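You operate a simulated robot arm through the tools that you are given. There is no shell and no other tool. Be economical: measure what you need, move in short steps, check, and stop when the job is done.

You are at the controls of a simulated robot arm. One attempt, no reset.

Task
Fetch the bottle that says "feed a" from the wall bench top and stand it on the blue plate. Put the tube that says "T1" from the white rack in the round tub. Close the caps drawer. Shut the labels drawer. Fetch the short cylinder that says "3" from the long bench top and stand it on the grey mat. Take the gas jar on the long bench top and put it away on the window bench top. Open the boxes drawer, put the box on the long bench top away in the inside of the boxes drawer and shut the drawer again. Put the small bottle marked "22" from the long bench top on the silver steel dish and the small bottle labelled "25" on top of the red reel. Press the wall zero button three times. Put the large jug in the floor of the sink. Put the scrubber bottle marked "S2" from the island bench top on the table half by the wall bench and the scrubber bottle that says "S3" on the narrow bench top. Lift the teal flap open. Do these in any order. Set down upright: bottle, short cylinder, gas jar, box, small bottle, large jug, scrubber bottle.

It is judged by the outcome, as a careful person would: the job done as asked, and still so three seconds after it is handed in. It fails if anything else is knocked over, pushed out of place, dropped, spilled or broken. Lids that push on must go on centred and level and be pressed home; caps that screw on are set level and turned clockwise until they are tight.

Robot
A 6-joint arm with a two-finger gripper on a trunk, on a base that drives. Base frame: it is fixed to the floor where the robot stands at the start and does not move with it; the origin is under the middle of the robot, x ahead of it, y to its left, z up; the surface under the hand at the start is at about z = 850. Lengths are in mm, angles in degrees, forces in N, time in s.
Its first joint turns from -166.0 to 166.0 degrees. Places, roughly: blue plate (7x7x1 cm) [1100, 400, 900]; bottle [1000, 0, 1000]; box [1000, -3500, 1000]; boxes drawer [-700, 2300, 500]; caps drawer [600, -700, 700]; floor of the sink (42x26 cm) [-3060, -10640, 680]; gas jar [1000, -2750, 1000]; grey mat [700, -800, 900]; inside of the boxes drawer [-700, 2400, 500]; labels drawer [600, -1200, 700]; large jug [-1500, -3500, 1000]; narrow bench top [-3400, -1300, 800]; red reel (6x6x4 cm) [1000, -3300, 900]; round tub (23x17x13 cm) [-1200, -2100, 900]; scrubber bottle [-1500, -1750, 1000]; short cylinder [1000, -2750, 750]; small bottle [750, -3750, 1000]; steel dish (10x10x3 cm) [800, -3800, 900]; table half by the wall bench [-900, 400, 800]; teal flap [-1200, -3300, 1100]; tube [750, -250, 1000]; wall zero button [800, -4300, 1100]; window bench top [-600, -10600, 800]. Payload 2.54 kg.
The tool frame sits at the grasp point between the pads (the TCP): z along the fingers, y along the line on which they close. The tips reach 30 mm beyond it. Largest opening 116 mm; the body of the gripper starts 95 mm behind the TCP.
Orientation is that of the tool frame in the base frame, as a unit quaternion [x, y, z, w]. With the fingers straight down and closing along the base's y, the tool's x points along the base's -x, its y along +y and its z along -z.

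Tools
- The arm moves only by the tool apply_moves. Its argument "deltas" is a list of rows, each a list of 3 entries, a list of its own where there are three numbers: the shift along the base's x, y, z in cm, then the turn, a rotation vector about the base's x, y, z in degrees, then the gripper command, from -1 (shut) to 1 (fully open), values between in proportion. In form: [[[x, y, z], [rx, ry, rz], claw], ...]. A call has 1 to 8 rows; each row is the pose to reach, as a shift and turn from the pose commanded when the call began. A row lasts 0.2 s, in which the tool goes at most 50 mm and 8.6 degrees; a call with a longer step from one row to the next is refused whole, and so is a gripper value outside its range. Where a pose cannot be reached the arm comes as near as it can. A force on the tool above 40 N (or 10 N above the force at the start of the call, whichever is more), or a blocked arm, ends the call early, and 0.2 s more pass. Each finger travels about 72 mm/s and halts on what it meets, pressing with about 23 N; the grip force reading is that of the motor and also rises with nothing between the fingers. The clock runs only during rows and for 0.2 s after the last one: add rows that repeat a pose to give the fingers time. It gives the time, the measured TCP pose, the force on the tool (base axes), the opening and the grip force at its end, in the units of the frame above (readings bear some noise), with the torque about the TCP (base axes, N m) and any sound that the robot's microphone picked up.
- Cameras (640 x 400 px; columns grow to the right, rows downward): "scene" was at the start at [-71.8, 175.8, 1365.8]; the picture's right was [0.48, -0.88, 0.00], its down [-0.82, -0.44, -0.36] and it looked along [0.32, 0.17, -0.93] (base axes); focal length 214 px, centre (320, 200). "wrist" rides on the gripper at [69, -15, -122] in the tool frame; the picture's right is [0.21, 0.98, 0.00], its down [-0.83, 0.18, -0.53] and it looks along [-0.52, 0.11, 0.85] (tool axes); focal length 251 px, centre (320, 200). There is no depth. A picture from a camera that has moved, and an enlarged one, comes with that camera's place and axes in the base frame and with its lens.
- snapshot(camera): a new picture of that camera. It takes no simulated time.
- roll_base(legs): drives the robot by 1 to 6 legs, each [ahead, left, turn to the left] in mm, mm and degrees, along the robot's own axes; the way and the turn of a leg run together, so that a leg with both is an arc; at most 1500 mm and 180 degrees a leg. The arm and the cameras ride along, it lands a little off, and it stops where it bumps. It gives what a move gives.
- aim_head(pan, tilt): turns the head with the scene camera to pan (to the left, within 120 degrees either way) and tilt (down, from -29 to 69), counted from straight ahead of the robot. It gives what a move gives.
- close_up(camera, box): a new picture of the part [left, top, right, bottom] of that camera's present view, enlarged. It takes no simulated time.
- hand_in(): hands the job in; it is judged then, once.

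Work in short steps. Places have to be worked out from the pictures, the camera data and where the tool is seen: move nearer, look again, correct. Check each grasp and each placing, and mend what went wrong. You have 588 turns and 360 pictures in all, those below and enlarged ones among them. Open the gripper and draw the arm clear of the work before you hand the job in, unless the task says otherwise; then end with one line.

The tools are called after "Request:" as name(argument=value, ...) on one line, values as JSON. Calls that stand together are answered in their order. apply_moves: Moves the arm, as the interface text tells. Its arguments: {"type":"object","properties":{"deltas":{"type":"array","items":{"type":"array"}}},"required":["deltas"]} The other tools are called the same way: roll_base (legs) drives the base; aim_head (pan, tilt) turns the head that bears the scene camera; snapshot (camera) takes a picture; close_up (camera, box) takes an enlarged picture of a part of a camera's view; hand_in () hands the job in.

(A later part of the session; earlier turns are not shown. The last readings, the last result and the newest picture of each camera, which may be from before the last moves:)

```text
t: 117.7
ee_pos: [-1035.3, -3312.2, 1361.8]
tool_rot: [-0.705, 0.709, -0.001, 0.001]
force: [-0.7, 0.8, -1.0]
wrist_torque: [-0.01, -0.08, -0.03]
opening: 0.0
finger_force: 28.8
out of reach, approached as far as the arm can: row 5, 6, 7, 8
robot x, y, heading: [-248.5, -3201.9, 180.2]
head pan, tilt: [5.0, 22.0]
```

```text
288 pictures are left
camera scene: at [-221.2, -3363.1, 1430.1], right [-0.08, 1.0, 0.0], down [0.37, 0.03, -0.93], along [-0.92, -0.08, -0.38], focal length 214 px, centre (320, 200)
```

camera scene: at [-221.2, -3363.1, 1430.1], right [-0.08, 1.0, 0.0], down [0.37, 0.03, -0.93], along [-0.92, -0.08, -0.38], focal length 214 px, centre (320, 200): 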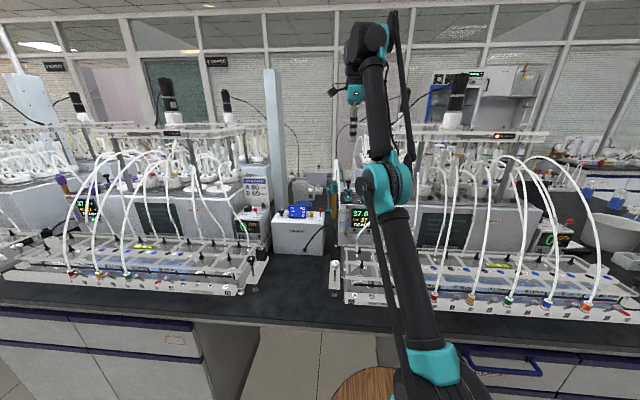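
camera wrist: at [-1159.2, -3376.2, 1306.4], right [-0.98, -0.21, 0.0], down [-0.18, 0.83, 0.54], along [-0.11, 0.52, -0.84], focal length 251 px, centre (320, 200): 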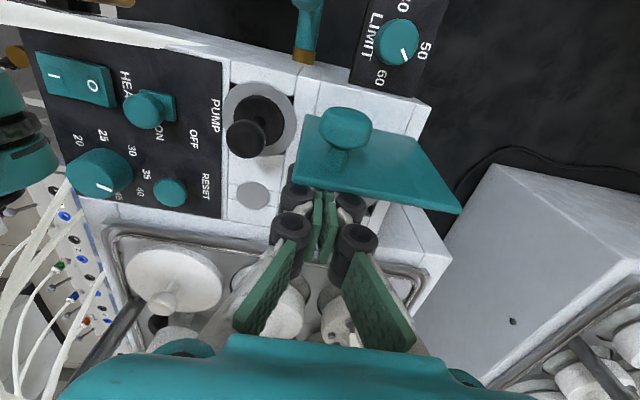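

The flap stays open. I retract the arm and turn around toward the long bench (+x side).

Request:
apply_moves(deltas=[[[4.8, 0.5, 0], [0, 0, 8], -1], [[9.6, 1, 0], [0, 0, 16], -1], [[14.4, 1.5, 0], [0, 0, 24], -1], [[19.2, 2, 0], [0, 0, 32], -1], [[24, 3, -1], [0, 0, 40], -1], [[28.8, 4, -2], [0, 0, 48], -1], [[33.6, 5, -3], [0, 0, 56], -1], [[38, 6, -5], [0, 0, 64], -1]])

Request:
apply_moves(deltas=[[[2, 1, -3], [0, 0, 8.5], -1], [[4, 2, -6], [0, 0, 17], -1], [[6, 3, -9], [0, 0, 26], -1]])

Request:
roll_base(legs=[[-200, 0, 0], [0, 0, 180]])

Request:
aim_head(pan=0, tilt=25)

Request:
snapshot(camera="scene")

```text
t: 119.5
ee_pos: [-652.3, -3253.5, 1313.3]
tool_rot: [0.974, -0.226, -0.001, -0.001]
force: [-0.4, -1.8, -0.3]
wrist_torque: [0.04, -0.08, 0.0]
opening: 0.0
finger_force: 28.6
out of reach, approached as far as the arm can: row 1, 2
robot x, y, heading: [-247.2, -3202.5, 179.7]
head pan, tilt: [5.0, 22.0]
```

```text
refused: row 3 steps farther than a row can; nothing moved
```

```text
t: 128.4
ee_pos: [357.9, -3155.0, 1312.8]
tool_rot: [0.228, 0.974, -0.001, 0.0]
force: [-0.1, 0.0, 0.7]
wrist_torque: [0.01, 0.03, 0.01]
opening: 0.2
finger_force: 28.8
robot x, y, heading: [-45.6, -3200.5, -0.3]
head pan, tilt: [5.0, 22.0]
```

```text
t: 129.1
ee_pos: [358.0, -3155.9, 1312.7]
tool_rot: [0.227, 0.974, -0.001, 0.001]
force: [-1.2, 0.3, 0.1]
wrist_torque: [-0.01, 0.04, -0.01]
opening: 0.0
finger_force: 29.1
robot x, y, heading: [-46.0, -3203.4, -0.2]
head pan, tilt: [0.0, 25.0]
```

```text
287 pictures are left
camera scene: at [-76.0, -3055.0, 1425.3], right [0.0, -1.0, 0.0], down [-0.42, 0.0, -0.91], along [0.91, 0.0, -0.42], focal length 214 px, centre (320, 200)
```

scene: 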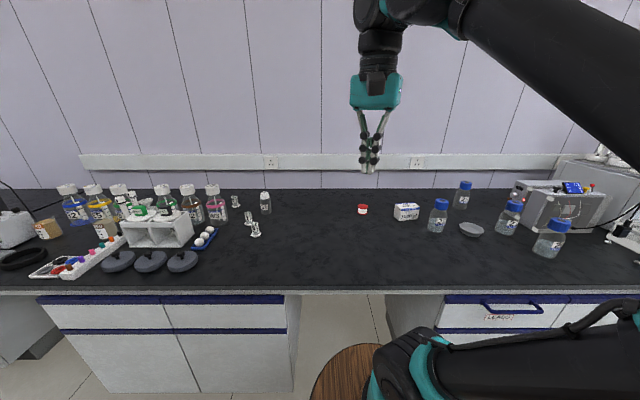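

Zoom in on the long bench items.

Request:
close_up(camera="scene", box=[20, 170, 290, 290])

Request:
close_up(camera="scene", box=[340, 170, 640, 290])

Request:
apply_moves(deltas=[[[2, 0, 0], [0, 0, 8.5], 0], [[4, 0, 0], [0, 0, 17], 0.5], [[6, 0, 0], [0, 0, 25], 1], [[7, 0, 0], [0, 0, 26.4], 1]])

```text
2.37 times, centred on (155, 230) of scene
camera zoom: at [-76.0, -3055.0, 1425.3], right [0.0, -1.0, 0.0], down [-0.42, 0.0, -0.91], along [0.91, 0.0, -0.42], focal length 508 px, centre (711, 129)
```

zoom: 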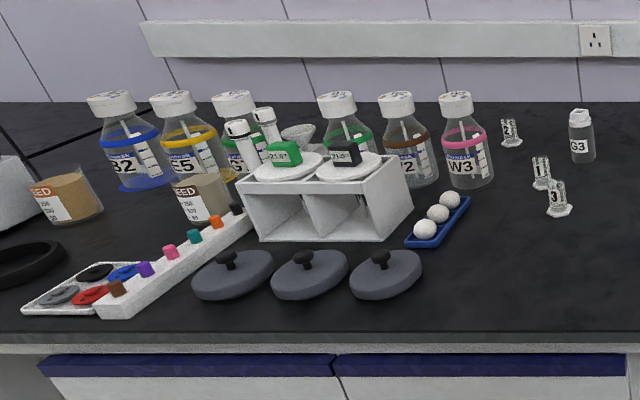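

```text
2.13 times, centred on (490, 230) of scene
camera zoom: at [-76.0, -3055.0, 1425.3], right [0.0, -1.0, 0.0], down [-0.42, 0.0, -0.91], along [0.91, 0.0, -0.42], focal length 458 px, centre (-43, 136)
```

zoom: 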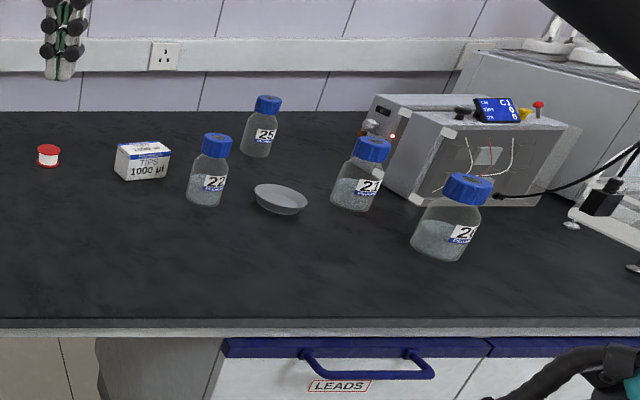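

```text
t: 130.1
ee_pos: [426.1, -3154.9, 1313.1]
tool_rot: [-0.002, 1.0, -0.001, 0.001]
force: [-0.1, 0.5, 0.1]
wrist_torque: [0.01, 0.01, -0.01]
opening: 115.6
finger_force: 0.0
robot x, y, heading: [-44.3, -3206.4, -0.3]
head pan, tilt: [0.0, 25.0]
```

Items identified: 22 ≈(807,-3618), dish ≈(780,-3771), 25 ≈(1033,-3865), red reel ≈(990,-3295), box ≈(918,-3518), G3 gas jar ≈(992,-2748), cylinder 3 ≈(765,-2753). I roll right and look from above at 22.

Request:
roll_base(legs=[[50, -420, 0.3]])

Request:
apply_moves(deltas=[[[4, 0, -2], [0, 0, 0], 1], [[8, 0, -4], [0, 0, 0], 1], [[12, 0, -6], [0, 0, 0], 1], [[16, 0, -8], [0, 0, 0], 1], [[20, 0, -11], [0, 0, 0], 1]])

Request:
snapshot(camera="wrist")

Request:
aim_head(pan=0, tilt=35)

Request:
snapshot(camera="scene")

```text
t: 132.7
ee_pos: [474.1, -3576.6, 1311.3]
tool_rot: [-0.003, 1.0, -0.002, 0.001]
force: [0.1, 0.6, -0.3]
wrist_torque: [-0.01, 0.0, 0.03]
opening: 116.2
finger_force: 0.1
robot x, y, heading: [-2.6, -3626.2, 0.1]
head pan, tilt: [0.0, 25.0]
```

```text
t: 133.9
ee_pos: [676.4, -3576.6, 1201.0]
tool_rot: [-0.003, 1.0, 0.0, 0.001]
force: [-0.4, 0.0, -0.3]
wrist_torque: [0.04, -0.06, -0.04]
opening: 115.8
finger_force: 0.2
robot x, y, heading: [3.1, -3630.8, 0.2]
head pan, tilt: [0.0, 25.0]
```

```text
284 pictures are left
camera wrist: at [607.0, -3592.2, 1321.7], right [-0.22, 0.98, 0.0], down [0.82, 0.19, 0.54], along [0.52, 0.12, -0.84], focal length 251 px, centre (320, 200)
```

wrist: 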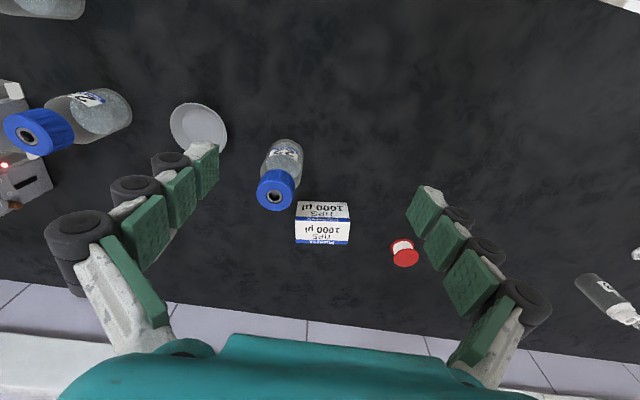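

```text
t: 134.6
ee_pos: [677.6, -3577.0, 1199.6]
tool_rot: [-0.003, 1.0, 0.0, 0.002]
force: [0.6, 0.8, 0.0]
wrist_torque: [-0.04, 0.0, 0.01]
opening: 116.2
finger_force: 0.0
robot x, y, heading: [0.2, -3628.0, 0.2]
head pan, tilt: [0.0, 35.0]
```

```text
283 pictures are left
camera scene: at [-32.4, -3478.2, 1409.5], right [0.0, -1.0, 0.0], down [-0.57, 0.0, -0.82], along [0.82, 0.0, -0.57], focal length 214 px, centre (320, 200)
```

scene: 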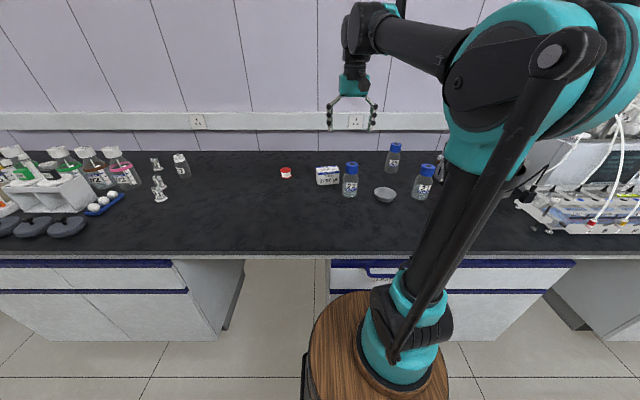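

Bottle 22's cap is ≈(802,-3613), top ≈1000. I'll grip by the cap. Approach.

Request:
apply_moves(deltas=[[[4, -1.2, -2], [0, 0, 0], 0.8], [[8, -2.4, -4], [0, 0, 0], 0.5], [[12, -3.5, -6], [0, 0, 0], 0.3], [[12.4, -3.6, -10], [0, 0, 0], 0.2], [[12.4, -3.6, -12], [0, 0, 0], 0.2]])

Request:
snapshot(camera="wrist")

Request:
close_up(camera="scene", box=[270, 130, 450, 240])

```text
t: 135.8
ee_pos: [801.4, -3611.1, 1083.1]
tool_rot: [-0.003, 1.0, -0.001, 0.001]
force: [0.6, -0.7, -0.4]
wrist_torque: [0.02, -0.02, -0.02]
opening: 69.5
finger_force: 0.2
robot x, y, heading: [0.6, -3627.3, -0.1]
head pan, tilt: [0.0, 35.0]
```

```text
282 pictures are left
camera wrist: at [731.0, -3627.4, 1204.7], right [-0.22, 0.98, 0.0], down [0.82, 0.19, 0.54], along [0.52, 0.12, -0.84], focal length 251 px, centre (320, 200)
```

wrist: 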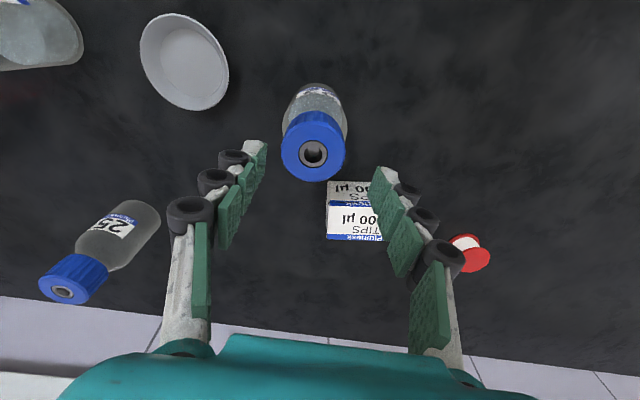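

```text
3.56 times, centred on (360, 185) of scene
camera zoom: at [-32.5, -3478.2, 1409.5], right [0.0, -1.0, 0.0], down [-0.57, 0.0, -0.82], along [0.82, 0.0, -0.57], focal length 763 px, centre (178, 253)
```

zoom: 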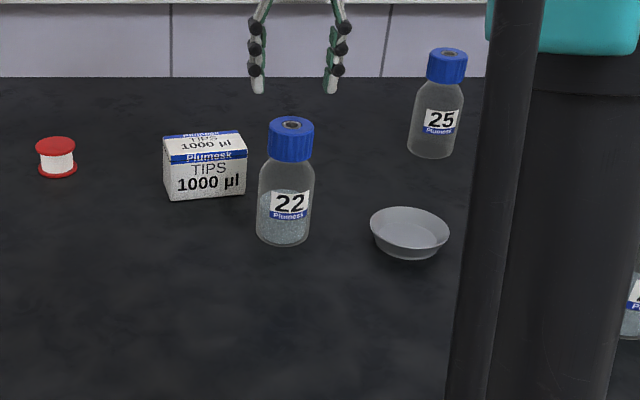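

Cap centre ≈(802,-3615), top ≈1010. Lower and grip the cap.

Request:
apply_moves(deltas=[[[0.1, -0.4, -3], [0, 0, 0], 0.2], [[0.1, -0.4, -6], [0, 0, 0], 0.2], [[0.1, -0.4, -9], [0, 0, 0], 0.2], [[0.1, -0.4, -9], [0, 0, 0], -0.3], [[0.1, -0.4, -9], [0, 0, 0], -1], [[0.1, -0.4, -9], [0, 0, 0], -1]])

Request:
snapshot(camera="wrist")

Request:
close_up(camera="scene", box=[300, 120, 420, 220])

```text
t: 137.2
ee_pos: [799.1, -3615.8, 990.5]
tool_rot: [-0.003, 1.0, -0.001, 0.001]
force: [-0.1, 1.1, 2.6]
wrist_torque: [0.06, 0.02, -0.02]
opening: 53.1
finger_force: 23.4
robot x, y, heading: [-3.3, -3624.9, 0.2]
head pan, tilt: [0.0, 35.0]
```

```text
280 pictures are left
camera wrist: at [729.7, -3631.3, 1112.9], right [-0.22, 0.98, 0.0], down [0.82, 0.19, 0.54], along [0.52, 0.12, -0.84], focal length 251 px, centre (320, 200)
```

wrist: 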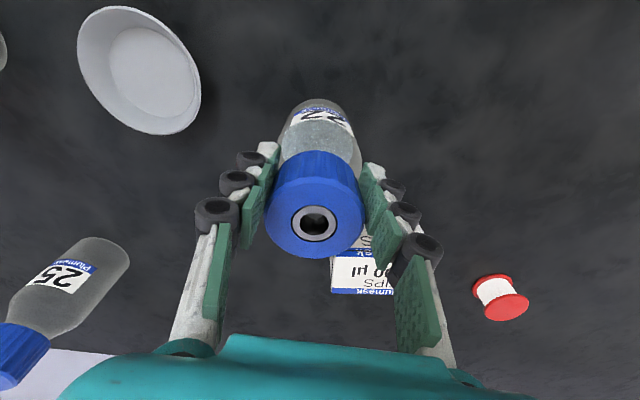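

```text
4.00 times, centred on (360, 170) of scene
camera zoom: at [-32.5, -3478.1, 1409.5], right [0.0, -1.0, 0.0], down [-0.57, 0.0, -0.82], along [0.82, 0.0, -0.57], focal length 858 px, centre (160, 320)
```

zoom: 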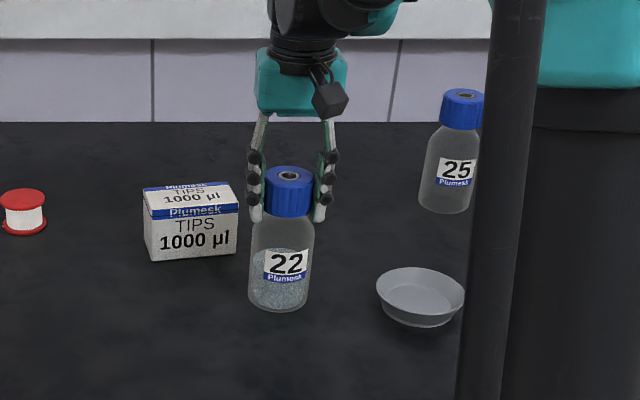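

Gripped. Dish centre ≈(781,-3772). Lift, carry over, lower close to it.

Request:
apply_moves(deltas=[[[0, 0, 3], [0, 0, 0], -1], [[0, 0, 6], [0, 0, 0], -1], [[-0.5, -3.5, 7], [0, 0, 0], -1], [[-1, -7, 7], [0, 0, 0], -1], [[-1.5, -10.5, 7], [0, 0, 0], -1], [[-2, -14, 7], [0, 0, 0], -1], [[-2.1, -15.5, 6], [0, 0, 0], -1], [[-2.1, -15.5, 4], [0, 0, 0], -1]])

Request:
snapshot(camera="wrist")

Request:
close_up(camera="scene", box=[320, 130, 440, 230])

```text
t: 139.0
ee_pos: [777.4, -3775.4, 1031.6]
tool_rot: [-0.003, 1.0, -0.001, 0.001]
force: [0.2, -0.6, -4.3]
wrist_torque: [0.02, 0.02, -0.06]
opening: 52.8
finger_force: 23.1
robot x, y, heading: [-2.0, -3628.1, -0.2]
head pan, tilt: [0.0, 35.0]
```

```text
278 pictures are left
camera wrist: at [706.8, -3790.0, 1152.3], right [-0.22, 0.98, 0.0], down [0.82, 0.19, 0.54], along [0.52, 0.12, -0.84], focal length 251 px, centre (320, 200)
```

wrist: 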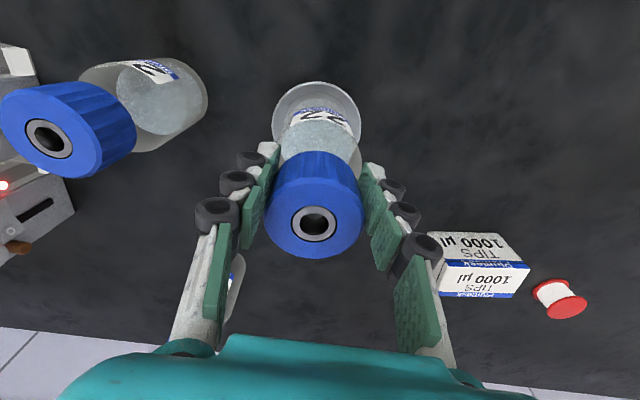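

```text
4.00 times, centred on (380, 180) of scene
camera zoom: at [-32.3, -3478.2, 1409.5], right [0.0, -1.0, 0.0], down [-0.57, 0.0, -0.82], along [0.82, 0.0, -0.57], focal length 858 px, centre (80, 280)
```

zoom: 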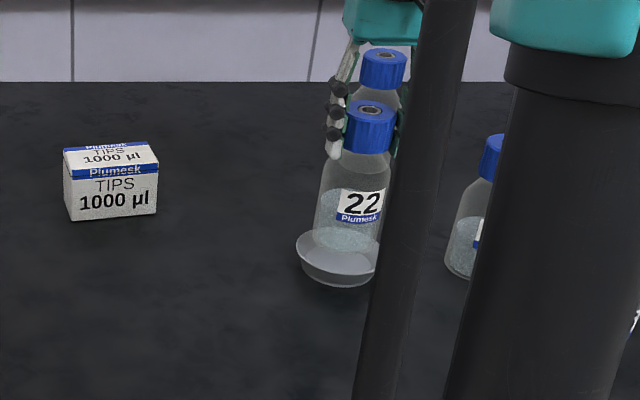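

Alignment is within a few mm; small correction and lower with contact checks.

Request:
apply_moves(deltas=[[[0.4, 0.1, -1], [0, 0, 0], -1], [[0.4, 0.1, -2], [0, 0, 0], -1], [[0.4, 0.1, -2.6], [0, 0, 0], -1]])

Request:
apply_moves(deltas=[[[0, 0, -0.4], [0, 0, 0], -1], [[0, 0, -0.8], [0, 0, 0], -1]])

```text
t: 139.8
ee_pos: [781.6, -3770.1, 1004.6]
tool_rot: [-0.003, 1.0, 0.0, 0.001]
force: [-0.7, -0.1, -4.3]
wrist_torque: [-0.03, 0.06, -0.01]
opening: 52.8
finger_force: 22.7
robot x, y, heading: [5.1, -3625.6, -0.1]
head pan, tilt: [0.0, 35.0]
```

```text
t: 140.4
ee_pos: [780.3, -3772.4, 997.0]
tool_rot: [-0.003, 1.0, -0.001, 0.0]
force: [-1.0, -0.9, 13.4]
wrist_torque: [-0.08, -0.16, -0.03]
opening: 52.6
finger_force: 24.1
robot x, y, heading: [3.4, -3629.1, -0.0]
head pan, tilt: [0.0, 35.0]
```

Contact at +6 mm over bench level — it's on the dish floor. Release and lift, then check.

Request:
apply_moves(deltas=[[[0, 0, 0], [0, 0, 0], -0.1], [[0, 0, 0], [0, 0, 0], 0.2], [[0, 0, 0], [0, 0, 0], 0.3], [[0, 0, 3], [0, 0, 0], 0.3], [[0, 0, 7], [0, 0, 0], 0.3], [[0, 0, 11], [0, 0, 0], 0.3], [[0, 0, 15], [0, 0, 0], 0.3], [[0, 0, 15], [0, 0, 0], 0.3]])

Request:
snapshot(camera="wrist")

Request:
close_up(camera="scene", box=[320, 130, 440, 230])

```text
t: 142.2
ee_pos: [780.9, -3772.9, 1149.1]
tool_rot: [-0.002, 1.0, -0.001, 0.002]
force: [0.6, 0.2, -0.1]
wrist_torque: [0.0, -0.02, 0.04]
opening: 75.2
finger_force: 0.0
robot x, y, heading: [1.2, -3630.1, 0.1]
head pan, tilt: [0.0, 35.0]
```

```text
276 pictures are left
camera wrist: at [711.4, -3787.6, 1271.1], right [-0.22, 0.98, 0.0], down [0.82, 0.19, 0.54], along [0.52, 0.12, -0.84], focal length 251 px, centre (320, 200)
```

wrist: 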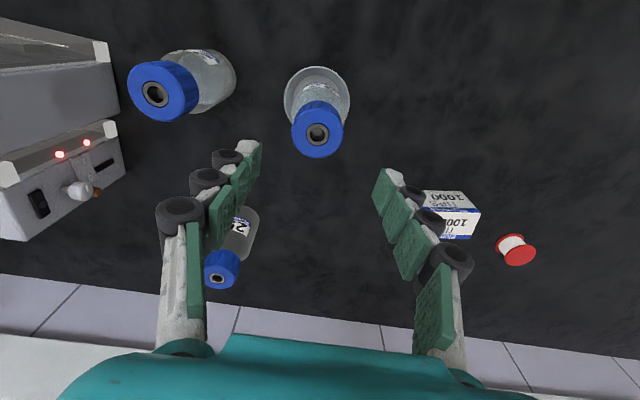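

```text
4.00 times, centred on (380, 180) of scene
camera zoom: at [-32.4, -3478.2, 1409.5], right [0.0, -1.0, 0.0], down [-0.57, 0.0, -0.82], along [0.82, 0.0, -0.57], focal length 858 px, centre (80, 280)
```

zoom: 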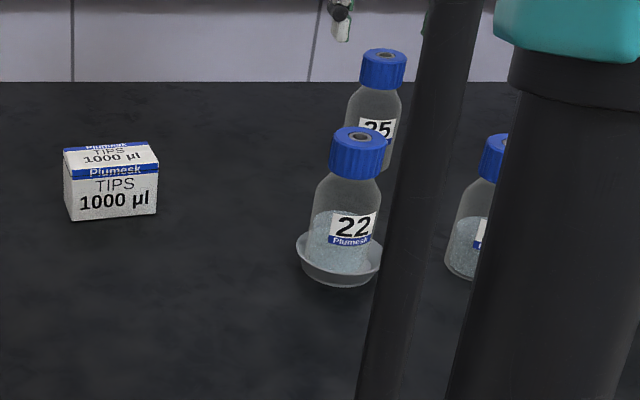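

22 stands in the dish. Now bottle 25 at ≈(1027,-3868): roll forward for reach and move above it.

Request:
roll_base(legs=[[130, 0, 0]])

Request:
apply_moves(deltas=[[[2.5, -2, 0], [0, 0, 0], 0.3], [[5, -4, 0], [0, 0, 0], 0.3], [[7.5, -6, 0], [0, 0, 0], 0.3], [[9.5, -8, -2], [0, 0, 0], 0.3], [[10.5, -9, -5], [0, 0, 0], 0.3], [[10.5, -9, -7], [0, 0, 0], 0.3]])

Request:
snapshot(camera="wrist")

```text
t: 143.7
ee_pos: [838.2, -3770.8, 1149.5]
tool_rot: [-0.002, 1.0, -0.001, 0.0]
force: [0.3, 0.6, 0.7]
wrist_torque: [-0.01, -0.04, 0.0]
opening: 75.4
finger_force: 0.0
robot x, y, heading: [62.9, -3624.2, 0.2]
head pan, tilt: [0.0, 35.0]
stopped in leg 1: the robot was blocked; the commanded pose is now the measured one
```

```text
t: 145.1
ee_pos: [946.1, -3860.1, 1076.6]
tool_rot: [-0.003, 1.0, -0.001, 0.001]
force: [-0.2, 0.2, 0.6]
wrist_torque: [0.01, -0.01, 0.02]
opening: 75.7
finger_force: 0.1
robot x, y, heading: [59.1, -3623.1, 0.2]
head pan, tilt: [0.0, 35.0]
```

```text
274 pictures are left
camera wrist: at [874.6, -3876.8, 1198.8], right [-0.22, 0.98, 0.0], down [0.82, 0.19, 0.54], along [0.52, 0.12, -0.84], focal length 251 px, centre (320, 200)
```

wrist: 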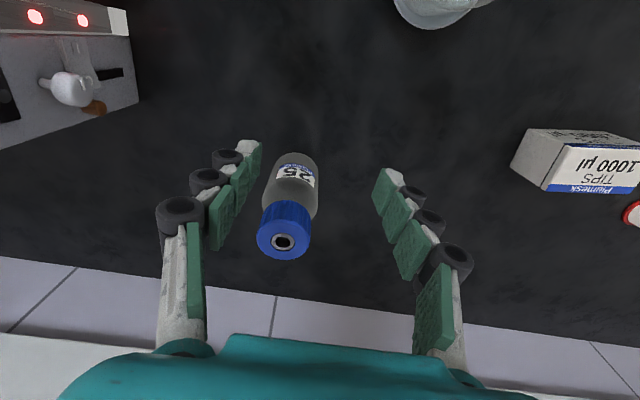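

Blocked by the cabinet front at x≈62. Bottle 25 is ≈(1047,-3873); I back off, shift right to face it squarely.

Request:
roll_base(legs=[[-20, 0, 0], [0, -240, 0]])

Request:
aim_head(pan=10, tilt=60)

Request:
snapshot(camera="scene")

```text
t: 147.2
ee_pos: [925.8, -4091.0, 1076.7]
tool_rot: [-0.005, 1.0, -0.002, 0.001]
force: [-0.3, 0.0, 0.2]
wrist_torque: [-0.02, -0.03, 0.02]
opening: 75.2
finger_force: 0.0
robot x, y, heading: [38.6, -3862.5, 0.3]
head pan, tilt: [0.0, 35.0]
```

```text
t: 148.1
ee_pos: [926.6, -4091.0, 1077.7]
tool_rot: [-0.005, 1.0, 0.0, 0.001]
force: [0.1, -0.3, -0.4]
wrist_torque: [-0.05, 0.02, -0.01]
opening: 75.3
finger_force: 0.0
robot x, y, heading: [42.0, -3861.3, 0.3]
head pan, tilt: [10.0, 60.0]
```

```text
273 pictures are left
camera scene: at [-17.6, -3701.8, 1375.2], right [0.18, -0.98, 0.0], down [-0.85, -0.15, -0.5], along [0.49, 0.09, -0.87], focal length 214 px, centre (320, 200)
```

scene: 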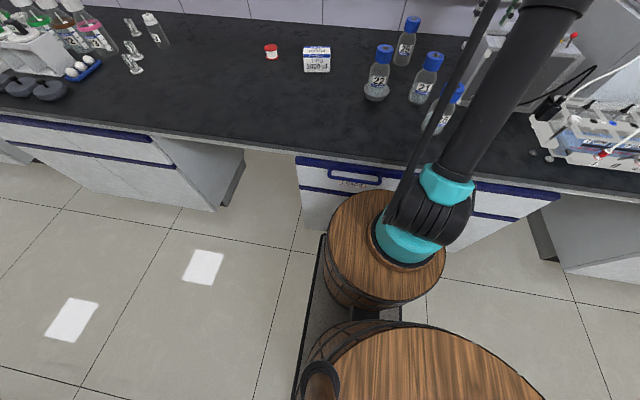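

I raise the hand and bring it back over bottle 25.

Request:
apply_moves(deltas=[[[0, 0, 4], [0, 0, 0], 0.3], [[0, 3, 7], [0, 0, 0], 0.3], [[0, 7.5, 7], [0, 0, 0], 0.3], [[0, 12, 7], [0, 0, 0], 0.3], [[2, 16.5, 7], [0, 0, 0], 0.3], [[4, 20, 5], [0, 0, 0], 0.3], [[6, 22, 2], [0, 0, 0], 0.3], [[8, 22, 0], [0, 0, 0], 0.3]])

Request:
snapshot(camera="wrist")

```text
t: 149.9
ee_pos: [1006.9, -3869.9, 1076.5]
tool_rot: [-0.005, 1.0, -0.001, 0.0]
force: [-0.8, 0.7, 0.7]
wrist_torque: [-0.01, -0.07, -0.05]
opening: 75.5
finger_force: 0.2
robot x, y, heading: [41.5, -3858.6, 0.4]
head pan, tilt: [10.0, 60.0]
```

```text
272 pictures are left
camera wrist: at [936.9, -3885.6, 1197.7], right [-0.23, 0.97, 0.0], down [0.82, 0.19, 0.54], along [0.52, 0.12, -0.84], focal length 251 px, centre (320, 200)
```

wrist: 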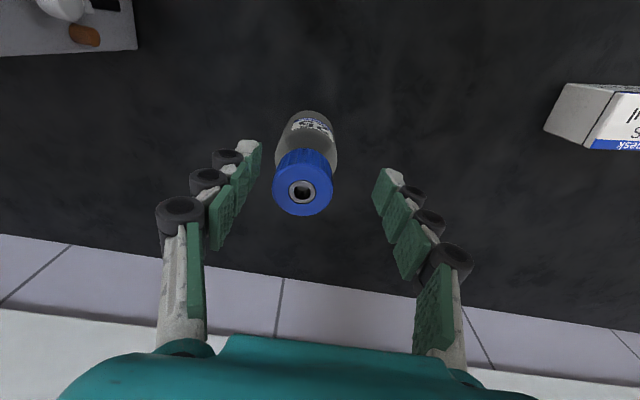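

Cap at ≈(1044,-3876). Nudge base forward 20 mm and extend.

Request:
roll_base(legs=[[25, 0, 0]])

Request:
apply_moves(deltas=[[[1.2, -0.4, -2], [0, 0, 0], 0.3], [[1.2, -0.4, -5], [0, 0, 0], 0.3]])

Request:
snapshot(camera="wrist")

```text
t: 150.8
ee_pos: [1026.7, -3872.4, 1074.2]
tool_rot: [-0.004, 1.0, -0.001, 0.002]
force: [0.3, 0.6, -0.5]
wrist_torque: [0.01, -0.01, 0.01]
opening: 75.4
finger_force: 0.1
robot x, y, heading: [56.6, -3857.7, 0.1]
head pan, tilt: [10.0, 60.0]
stopped in leg 1: the robot was blocked; the commanded pose is now the measured one
```

```text
t: 151.4
ee_pos: [1037.6, -3876.6, 1026.9]
tool_rot: [-0.004, 1.0, 0.0, 0.001]
force: [0.5, -0.5, 0.0]
wrist_torque: [-0.02, 0.0, 0.02]
opening: 75.5
finger_force: 0.1
robot x, y, heading: [59.5, -3862.3, 0.3]
head pan, tilt: [10.0, 60.0]
```

```text
271 pictures are left
camera wrist: at [968.0, -3892.3, 1148.7], right [-0.22, 0.97, 0.0], down [0.82, 0.19, 0.54], along [0.52, 0.12, -0.84], focal length 251 px, centre (320, 200)
```

wrist: 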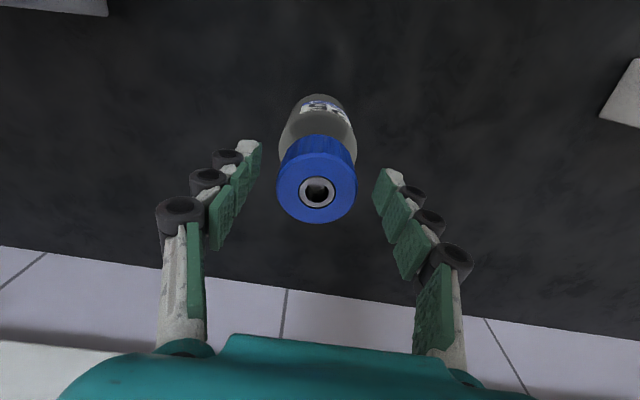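

Good alignment; extend the last mm and lower, then grip the cap.

Request:
apply_moves(deltas=[[[0.5, 0, -1.5], [0, 0, 0], 0.3], [[0.6, 0, -3.5], [0, 0, 0], 0.3], [[0.6, 0, -3.7], [0, 0, 0], -0.2], [[0.6, 0, -3.7], [0, 0, 0], -1], [[0.6, 0, -3.7], [0, 0, 0], -1]])

Request:
snapshot(camera="wrist")

```text
t: 152.6
ee_pos: [1045.1, -3877.1, 988.9]
tool_rot: [-0.004, 1.0, -0.001, 0.002]
force: [1.6, 1.1, 3.4]
wrist_torque: [0.05, -0.11, 0.04]
opening: 53.6
finger_force: 22.7
robot x, y, heading: [57.6, -3860.9, 0.1]
head pan, tilt: [10.0, 60.0]
```

```text
270 pictures are left
camera wrist: at [975.0, -3892.1, 1111.3], right [-0.22, 0.97, 0.0], down [0.82, 0.19, 0.54], along [0.52, 0.12, -0.84], focal length 251 px, centre (320, 200)
```

wrist: 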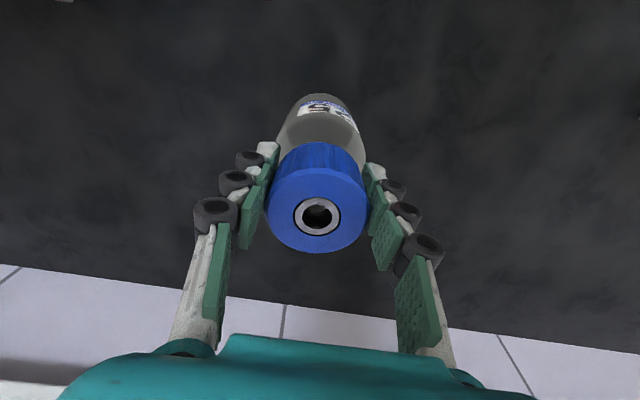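

Gripped. Lift high, retract, and roll left toward the red reel.

Request:
apply_moves(deltas=[[[0, 0, 3], [0, 0, 0], -1], [[0, 0, 7], [0, 0, 0], -1], [[-1, 0, 11], [0, 0, 0], -1], [[-3, 0, 15], [0, 0, 0], -1], [[-6, 0, 19], [0, 0, 0], -1], [[-9.5, 0, 21], [0, 0, 0], -1], [[-13, 0, 21.5], [0, 0, 0], -1], [[-16, 0, 21.5], [0, 0, 0], -1]])

Request:
roll_base(legs=[[-30, 0, 0], [0, 540, 0]])

Request:
snapshot(camera="wrist")

```text
t: 154.4
ee_pos: [885.8, -3875.9, 1203.3]
tool_rot: [-0.004, 1.0, -0.001, 0.001]
force: [0.7, -0.9, -2.9]
wrist_torque: [-0.04, 0.09, -0.04]
opening: 53.8
finger_force: 22.4
robot x, y, heading: [59.7, -3863.5, 0.2]
head pan, tilt: [10.0, 60.0]
```

```text
t: 157.8
ee_pos: [857.8, -3367.8, 1205.0]
tool_rot: [0.003, 1.0, 0.0, 0.002]
force: [0.2, 0.3, -2.1]
wrist_torque: [0.02, 0.02, 0.0]
opening: 53.8
finger_force: 22.7
robot x, y, heading: [29.9, -3340.9, -0.5]
head pan, tilt: [10.0, 60.0]
```

```text
269 pictures are left
camera wrist: at [787.4, -3382.1, 1326.0], right [-0.21, 0.98, 0.0], down [0.83, 0.18, 0.54], along [0.52, 0.11, -0.84], focal length 251 px, centre (320, 200)
```

wrist: 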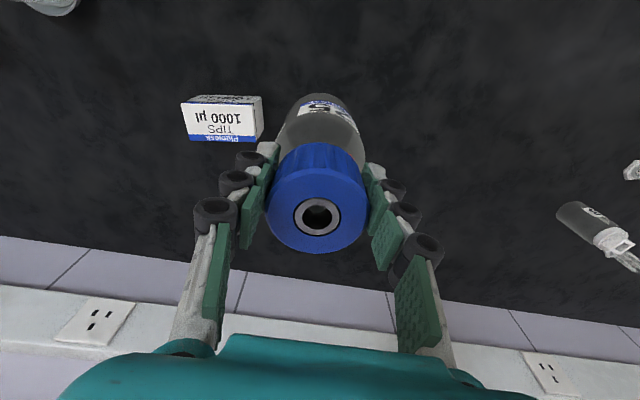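

Look at the reel with the scene camera.

Request:
aim_head(pan=0, tilt=35)

Request:
close_up(camera="scene", box=[280, 120, 440, 220])

```text
t: 158.7
ee_pos: [857.3, -3367.8, 1204.6]
tool_rot: [0.002, 1.0, -0.001, 0.002]
force: [-0.5, -0.3, -2.6]
wrist_torque: [-0.02, 0.01, 0.0]
opening: 53.7
finger_force: 22.9
robot x, y, heading: [31.6, -3338.6, -0.3]
head pan, tilt: [0.0, 35.0]
```

```text
4.00 times, centred on (360, 170) of scene
camera zoom: at [-1.4, -3191.3, 1409.4], right [-0.01, -1.0, 0.0], down [-0.57, 0.01, -0.82], along [0.82, -0.01, -0.57], focal length 858 px, centre (160, 320)
```

zoom: 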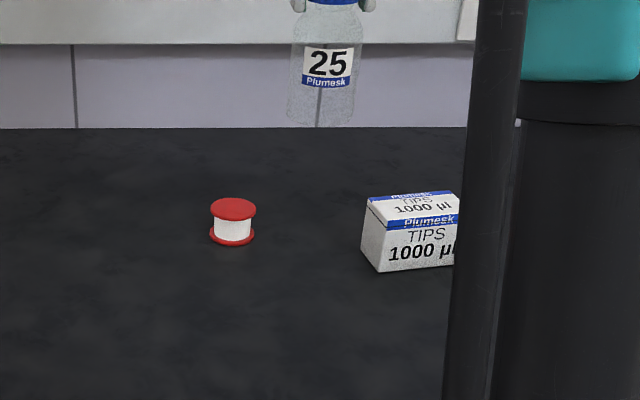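

Reel top centre ≈(993,-3297). Move the bottle above it.

Request:
apply_moves(deltas=[[[2.5, 1.5, -1], [0, 0, 0], -1], [[5, 3, -2], [0, 0, 0], -1], [[7.5, 4.5, -4], [0, 0, 0], -1], [[10, 6, -6], [0, 0, 0], -1], [[12, 7, -8], [0, 0, 0], -1], [[13.4, 7.1, -10], [0, 0, 0], -1], [[13.4, 7.1, -12], [0, 0, 0], -1]])

Request:
snapshot(camera="wrist")

Request:
close_up(camera="scene", box=[280, 120, 440, 220])

```text
t: 160.3
ee_pos: [991.7, -3295.1, 1085.8]
tool_rot: [0.003, 1.0, -0.001, 0.002]
force: [-0.4, 0.2, -2.5]
wrist_torque: [-0.01, -0.02, 0.0]
opening: 53.6
finger_force: 23.4
robot x, y, heading: [30.1, -3337.6, -0.7]
head pan, tilt: [0.0, 35.0]
```

```text
267 pictures are left
camera wrist: at [921.6, -3310.1, 1207.3], right [-0.21, 0.98, 0.0], down [0.83, 0.18, 0.54], along [0.52, 0.11, -0.84], focal length 251 px, centre (320, 200)
```

wrist: 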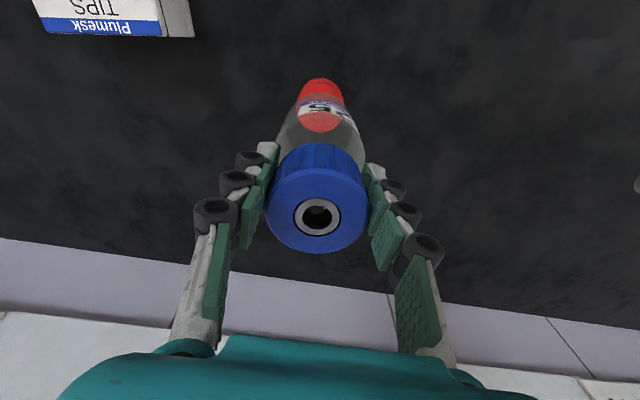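

```text
4.00 times, centred on (360, 170) of scene
camera zoom: at [-1.5, -3191.3, 1409.5], right [-0.01, -1.0, 0.0], down [-0.57, 0.01, -0.82], along [0.82, -0.01, -0.57], focal length 858 px, centre (160, 320)
```

zoom: 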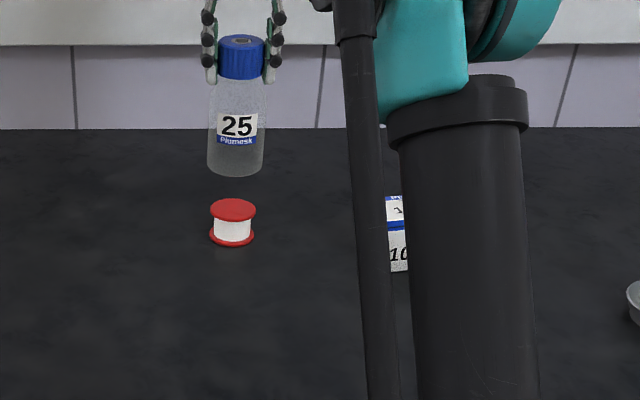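

Aligned over the reel. Lower to contact.

Request:
apply_moves(deltas=[[[0.1, -0.1, -1.5], [0, 0, 0], -1], [[0.1, -0.1, -3], [0, 0, 0], -1], [[0.1, -0.1, -4.2], [0, 0, 0], -1]])

Request:
apply_moves(deltas=[[[0, 0, -0.4], [0, 0, 0], -1], [[0, 0, -0.8], [0, 0, 0], -1]])

Request:
apply_moves(deltas=[[[0, 0, -0.2], [0, 0, 0], -1], [[0, 0, -0.4], [0, 0, 0], -1]])

Request:
close_up(camera="scene", box=[280, 120, 440, 220])

```text
t: 161.1
ee_pos: [992.1, -3297.3, 1042.6]
tool_rot: [0.003, 1.0, -0.002, 0.002]
force: [0.5, 0.4, -2.6]
wrist_torque: [0.0, -0.02, -0.02]
opening: 53.6
finger_force: 23.3
robot x, y, heading: [29.2, -3340.8, -0.8]
head pan, tilt: [0.0, 35.0]
```

```text
t: 161.7
ee_pos: [992.1, -3297.3, 1034.1]
tool_rot: [0.003, 1.0, -0.001, 0.002]
force: [0.7, 0.4, -2.9]
wrist_torque: [0.03, 0.01, 0.02]
opening: 53.9
finger_force: 23.5
robot x, y, heading: [36.1, -3339.8, -0.4]
head pan, tilt: [0.0, 35.0]
```

```text
t: 162.3
ee_pos: [992.3, -3296.3, 1029.7]
tool_rot: [0.002, 1.0, -0.002, 0.002]
force: [-0.4, -0.5, -1.9]
wrist_torque: [-0.05, 0.02, 0.0]
opening: 53.8
finger_force: 23.4
robot x, y, heading: [30.0, -3343.5, -0.8]
head pan, tilt: [0.0, 35.0]
```

```text
4.00 times, centred on (360, 170) of scene
camera zoom: at [-1.3, -3191.3, 1409.5], right [-0.01, -1.0, 0.0], down [-0.57, 0.01, -0.82], along [0.82, -0.01, -0.57], focal length 858 px, centre (160, 320)
```

zoom: 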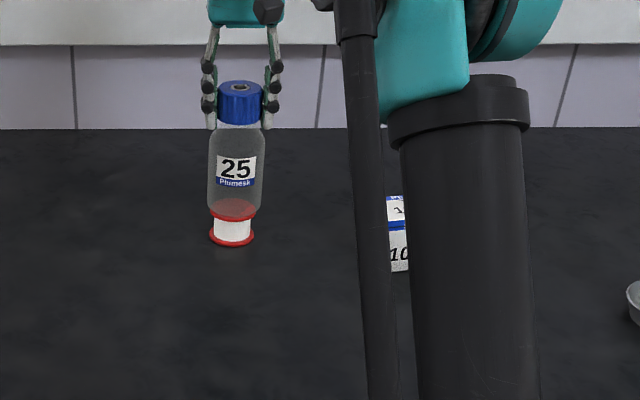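

Nearly touching; few more mm.

Request:
apply_moves(deltas=[[[0, 0.1, -0.2], [0, 0, 0], -1], [[0, 0.1, -0.4], [0, 0, 0], -1]])

```text
t: 162.9
ee_pos: [991.4, -3296.7, 1026.5]
tool_rot: [0.003, 1.0, -0.001, 0.002]
force: [1.0, 0.2, 21.3]
wrist_torque: [-0.03, -0.11, -0.03]
opening: 54.0
finger_force: 23.2
robot x, y, heading: [28.8, -3341.2, -0.7]
head pan, tilt: [0.0, 35.0]
```

Contact. Back off the push by 1 mm, release and lift straight up.

Request:
apply_moves(deltas=[[[0, 0, 0.15], [0, 0, 0], -1], [[0, 0, 0.15], [0, 0, 0], 0], [[0, 0, 0.15], [0, 0, 0], 0.2], [[0, 0, 0.15], [0, 0, 0], 0.3], [[0, 0, 2], [0, 0, 0], 0.3], [[0, 0, 6], [0, 0, 0], 0.3], [[0, 0, 10], [0, 0, 0], 0.3], [[0, 0, 14], [0, 0, 0], 0.3]])

Request:
close_up(camera="scene", box=[280, 120, 440, 220])

Request:
snapshot(camera="wrist")

```text
t: 164.7
ee_pos: [994.1, -3299.0, 1165.3]
tool_rot: [0.003, 1.0, -0.001, 0.002]
force: [-0.4, 0.3, 0.2]
wrist_torque: [0.03, -0.03, 0.01]
opening: 75.4
finger_force: 0.1
robot x, y, heading: [30.6, -3340.8, -0.6]
head pan, tilt: [0.0, 35.0]
```

```text
4.00 times, centred on (360, 170) of scene
camera zoom: at [-1.4, -3191.3, 1409.5], right [-0.01, -1.0, 0.0], down [-0.57, 0.01, -0.82], along [0.82, -0.01, -0.57], focal length 858 px, centre (160, 320)
```

zoom: 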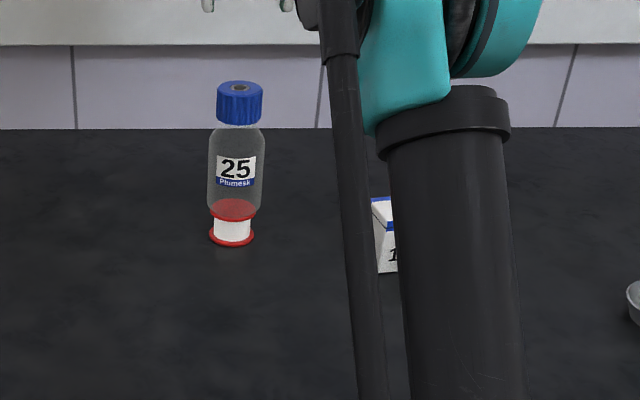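

```text
263 pictures are left
camera wrist: at [923.5, -3314.1, 1286.5], right [-0.21, 0.98, 0.0], down [0.83, 0.18, 0.54], along [0.52, 0.11, -0.84], focal length 251 px, centre (320, 200)
```

wrist: 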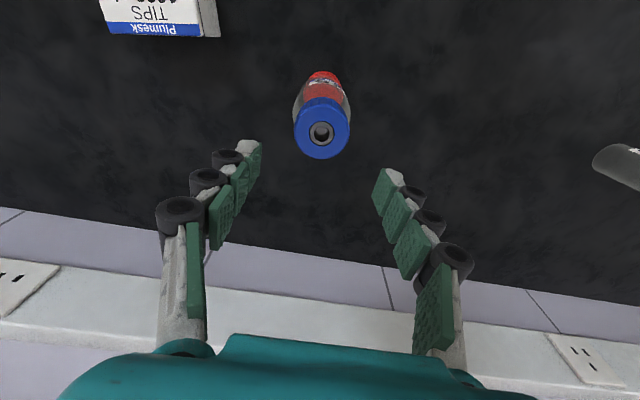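

25 stands on the reel. Next the wall zero button: retract and roll right, then look.

Request:
apply_moves(deltas=[[[-4.8, 0, 0], [0, 0, 0], 0], [[-9.6, 0, 0], [0, 0, 0], -0.5], [[-14.4, 0, 1], [0, 0, 0], -1], [[-19.2, 0, 2], [0, 0, 0], -1], [[-24, 0, 3], [0, 0, 0], -1], [[-28.8, 0, 4], [0, 0, 0], -1], [[-33.6, 0, 4], [0, 0, 0], -1], [[-38, 0, 4], [0, 0, 0], -1]])

Request:
roll_base(legs=[[-30, 0, 0.7], [0, -960, 0]])

Request:
aim_head(pan=5, tilt=25)

Request:
snapshot(camera="scene")

```text
t: 166.5
ee_pos: [610.0, -3297.3, 1205.1]
tool_rot: [0.002, 1.0, -0.001, 0.002]
force: [0.4, 0.0, -0.2]
wrist_torque: [-0.04, 0.04, -0.02]
opening: 0.0
finger_force: 23.1
robot x, y, heading: [31.6, -3343.5, -0.5]
head pan, tilt: [0.0, 35.0]
```

```text
t: 172.1
ee_pos: [582.9, -4265.9, 1205.0]
tool_rot: [-0.004, 1.0, -0.001, 0.002]
force: [0.1, 0.8, -0.1]
wrist_torque: [0.0, -0.02, 0.0]
opening: 0.2
finger_force: 22.9
robot x, y, heading: [6.2, -4315.6, 0.3]
head pan, tilt: [0.0, 35.0]
```

```text
t: 172.8
ee_pos: [583.9, -4267.0, 1205.1]
tool_rot: [-0.004, 1.0, -0.002, 0.001]
force: [-0.1, 0.6, 0.0]
wrist_torque: [0.03, 0.0, 0.04]
opening: 0.0
finger_force: 23.3
robot x, y, heading: [5.2, -4320.7, 0.5]
head pan, tilt: [5.0, 25.0]
```

```text
262 pictures are left
camera scene: at [-26.5, -4161.6, 1425.2], right [0.09, -1.0, 0.0], down [-0.42, -0.04, -0.91], along [0.9, 0.08, -0.42], focal length 214 px, centre (320, 200)
```

scene: 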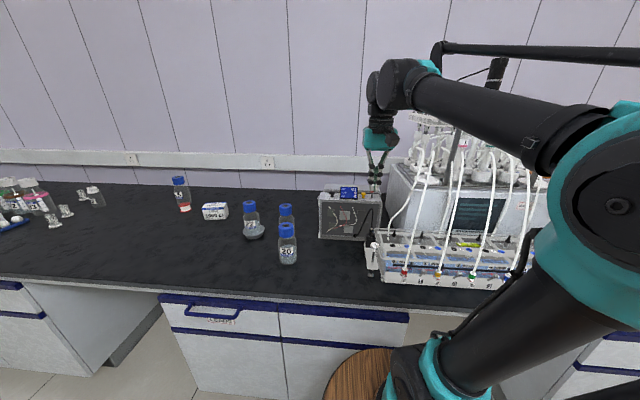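

Request:
close_up(camera="scene", box=[300, 150, 480, 280])

Request:
snapshot(camera="wrist")

```text
3.08 times, centred on (390, 215) of scene
camera zoom: at [-26.5, -4161.6, 1425.2], right [0.09, -1.0, 0.0], down [-0.42, -0.04, -0.91], along [0.9, 0.08, -0.42], focal length 660 px, centre (105, 154)
```

zoom: 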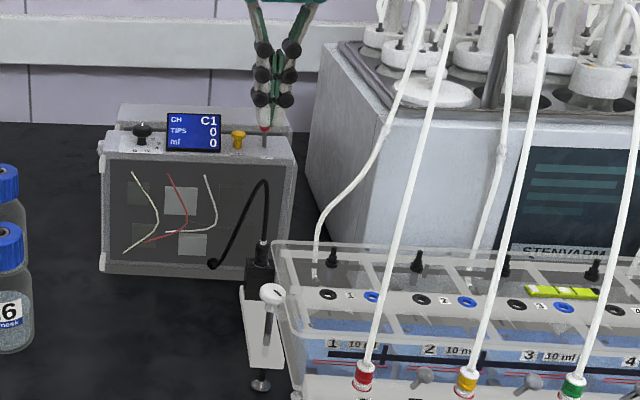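

```text
260 pictures are left
camera wrist: at [513.5, -4282.3, 1327.1], right [-0.22, 0.97, 0.0], down [0.82, 0.19, 0.54], along [0.52, 0.12, -0.84], focal length 251 px, centre (320, 200)
```

wrist: 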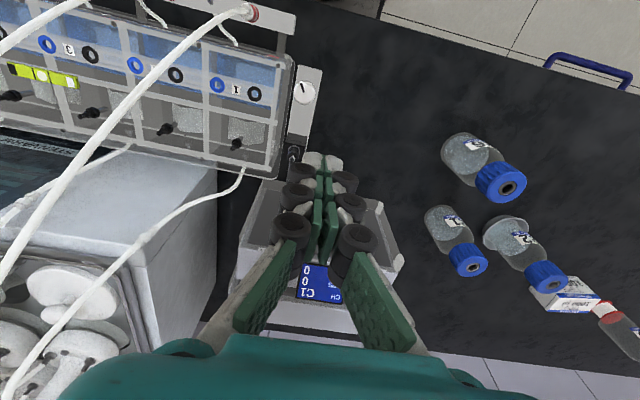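

The controller box has a yellow and a red button; I need to read the labels. Open the fingers for the view.

Request:
apply_moves(deltas=[[[2, 0, 0], [0, 0, 0], 0], [[4, 1, 0], [0, 0, 0], 0.6], [[6, 2, 0], [0, 0, 0], 1], [[6, 2, 0], [0, 0, 0], 1]])

Request:
close_up(camera="wrist", box=[220, 100, 440, 280])

Request:
close_up(camera="scene", box=[325, 175, 395, 215])

```text
t: 173.8
ee_pos: [643.0, -4247.2, 1205.4]
tool_rot: [-0.005, 1.0, -0.001, 0.002]
force: [0.0, 0.2, -0.6]
wrist_torque: [0.01, -0.03, -0.03]
opening: 115.5
finger_force: 0.0
robot x, y, heading: [2.8, -4317.3, 0.2]
head pan, tilt: [5.0, 25.0]
```

```text
2.22 times, centred on (330, 190) of wrist
camera zoom: at [572.7, -4262.3, 1327.4], right [-0.22, 0.97, 0.0], down [0.82, 0.19, 0.54], along [0.52, 0.12, -0.84], focal length 559 px, centre (298, 222)
```

zoom: 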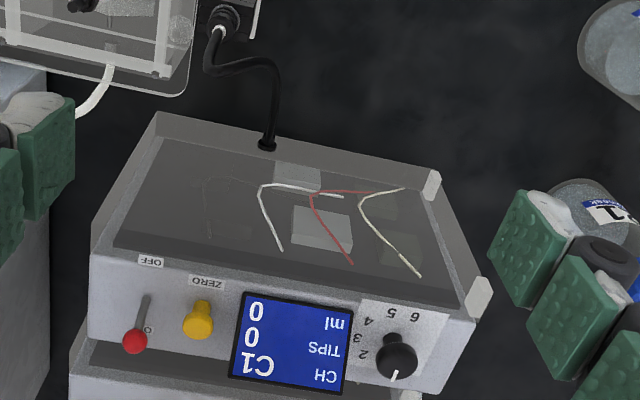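

```text
9.14 times, centred on (360, 195) of scene
camera zoom: at [-26.5, -4161.5, 1425.2], right [0.09, -1.0, 0.0], down [-0.42, -0.04, -0.91], along [0.9, 0.08, -0.42], focal length 1961 px, centre (-46, 246)
```

zoom: 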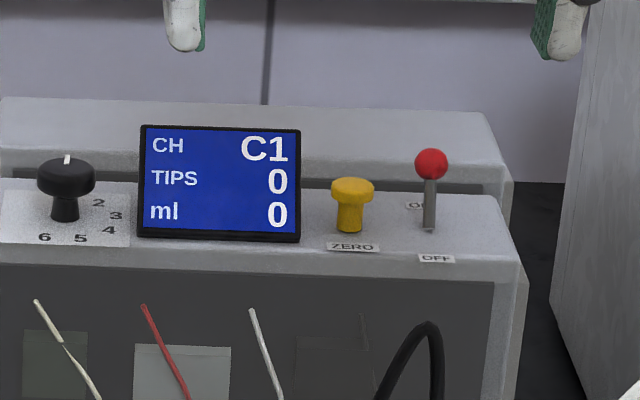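

The yellow mushroom is ZERO, at ≈(813,-4270), top z≈1070. I close the fingers and move above it.

Request:
apply_moves(deltas=[[[4, -0.5, -0.5], [0, 0, 0], 0], [[8, -1, -1], [0, 0, 0], -1], [[12, -1.5, -1.5], [0, 0, 0], -1], [[16, -2.2, -3], [0, 0, 0], -1], [[17, -2.3, -6], [0, 0, 0], -1]])

Request:
close_up(camera="scene", box=[325, 155, 405, 215])

Request:
close_up(camera="wrist", box=[220, 60, 420, 240])

```text
t: 175.0
ee_pos: [813.0, -4271.2, 1144.6]
tool_rot: [-0.004, 1.0, -0.001, 0.001]
force: [0.2, 0.5, 0.1]
wrist_torque: [0.0, -0.01, 0.03]
opening: 0.0
finger_force: 22.9
robot x, y, heading: [1.1, -4318.2, 0.3]
head pan, tilt: [5.0, 25.0]
```

```text
6.67 times, centred on (365, 185) of scene
camera zoom: at [-26.8, -4161.5, 1425.2], right [0.09, -1.0, 0.0], down [-0.42, -0.04, -0.91], along [0.9, 0.08, -0.42], focal length 1430 px, centre (20, 300)
```

zoom: 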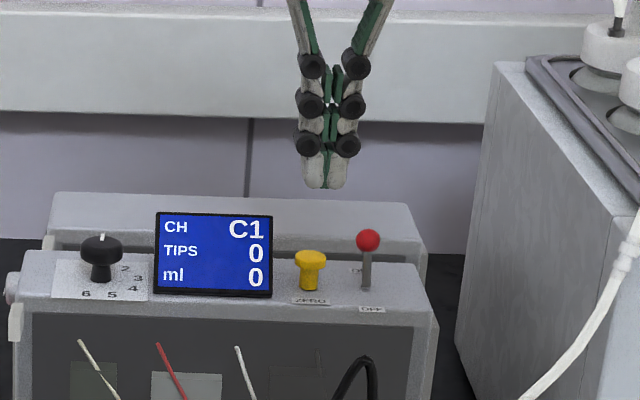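

```text
2.22 times, centred on (320, 150) of wrist
camera zoom: at [743.4, -4286.1, 1267.3], right [-0.22, 0.97, 0.0], down [0.82, 0.19, 0.54], along [0.52, 0.12, -0.84], focal length 559 px, centre (320, 311)
```

zoom: 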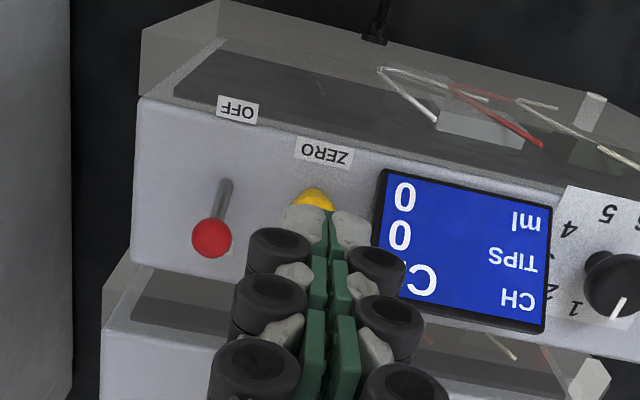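

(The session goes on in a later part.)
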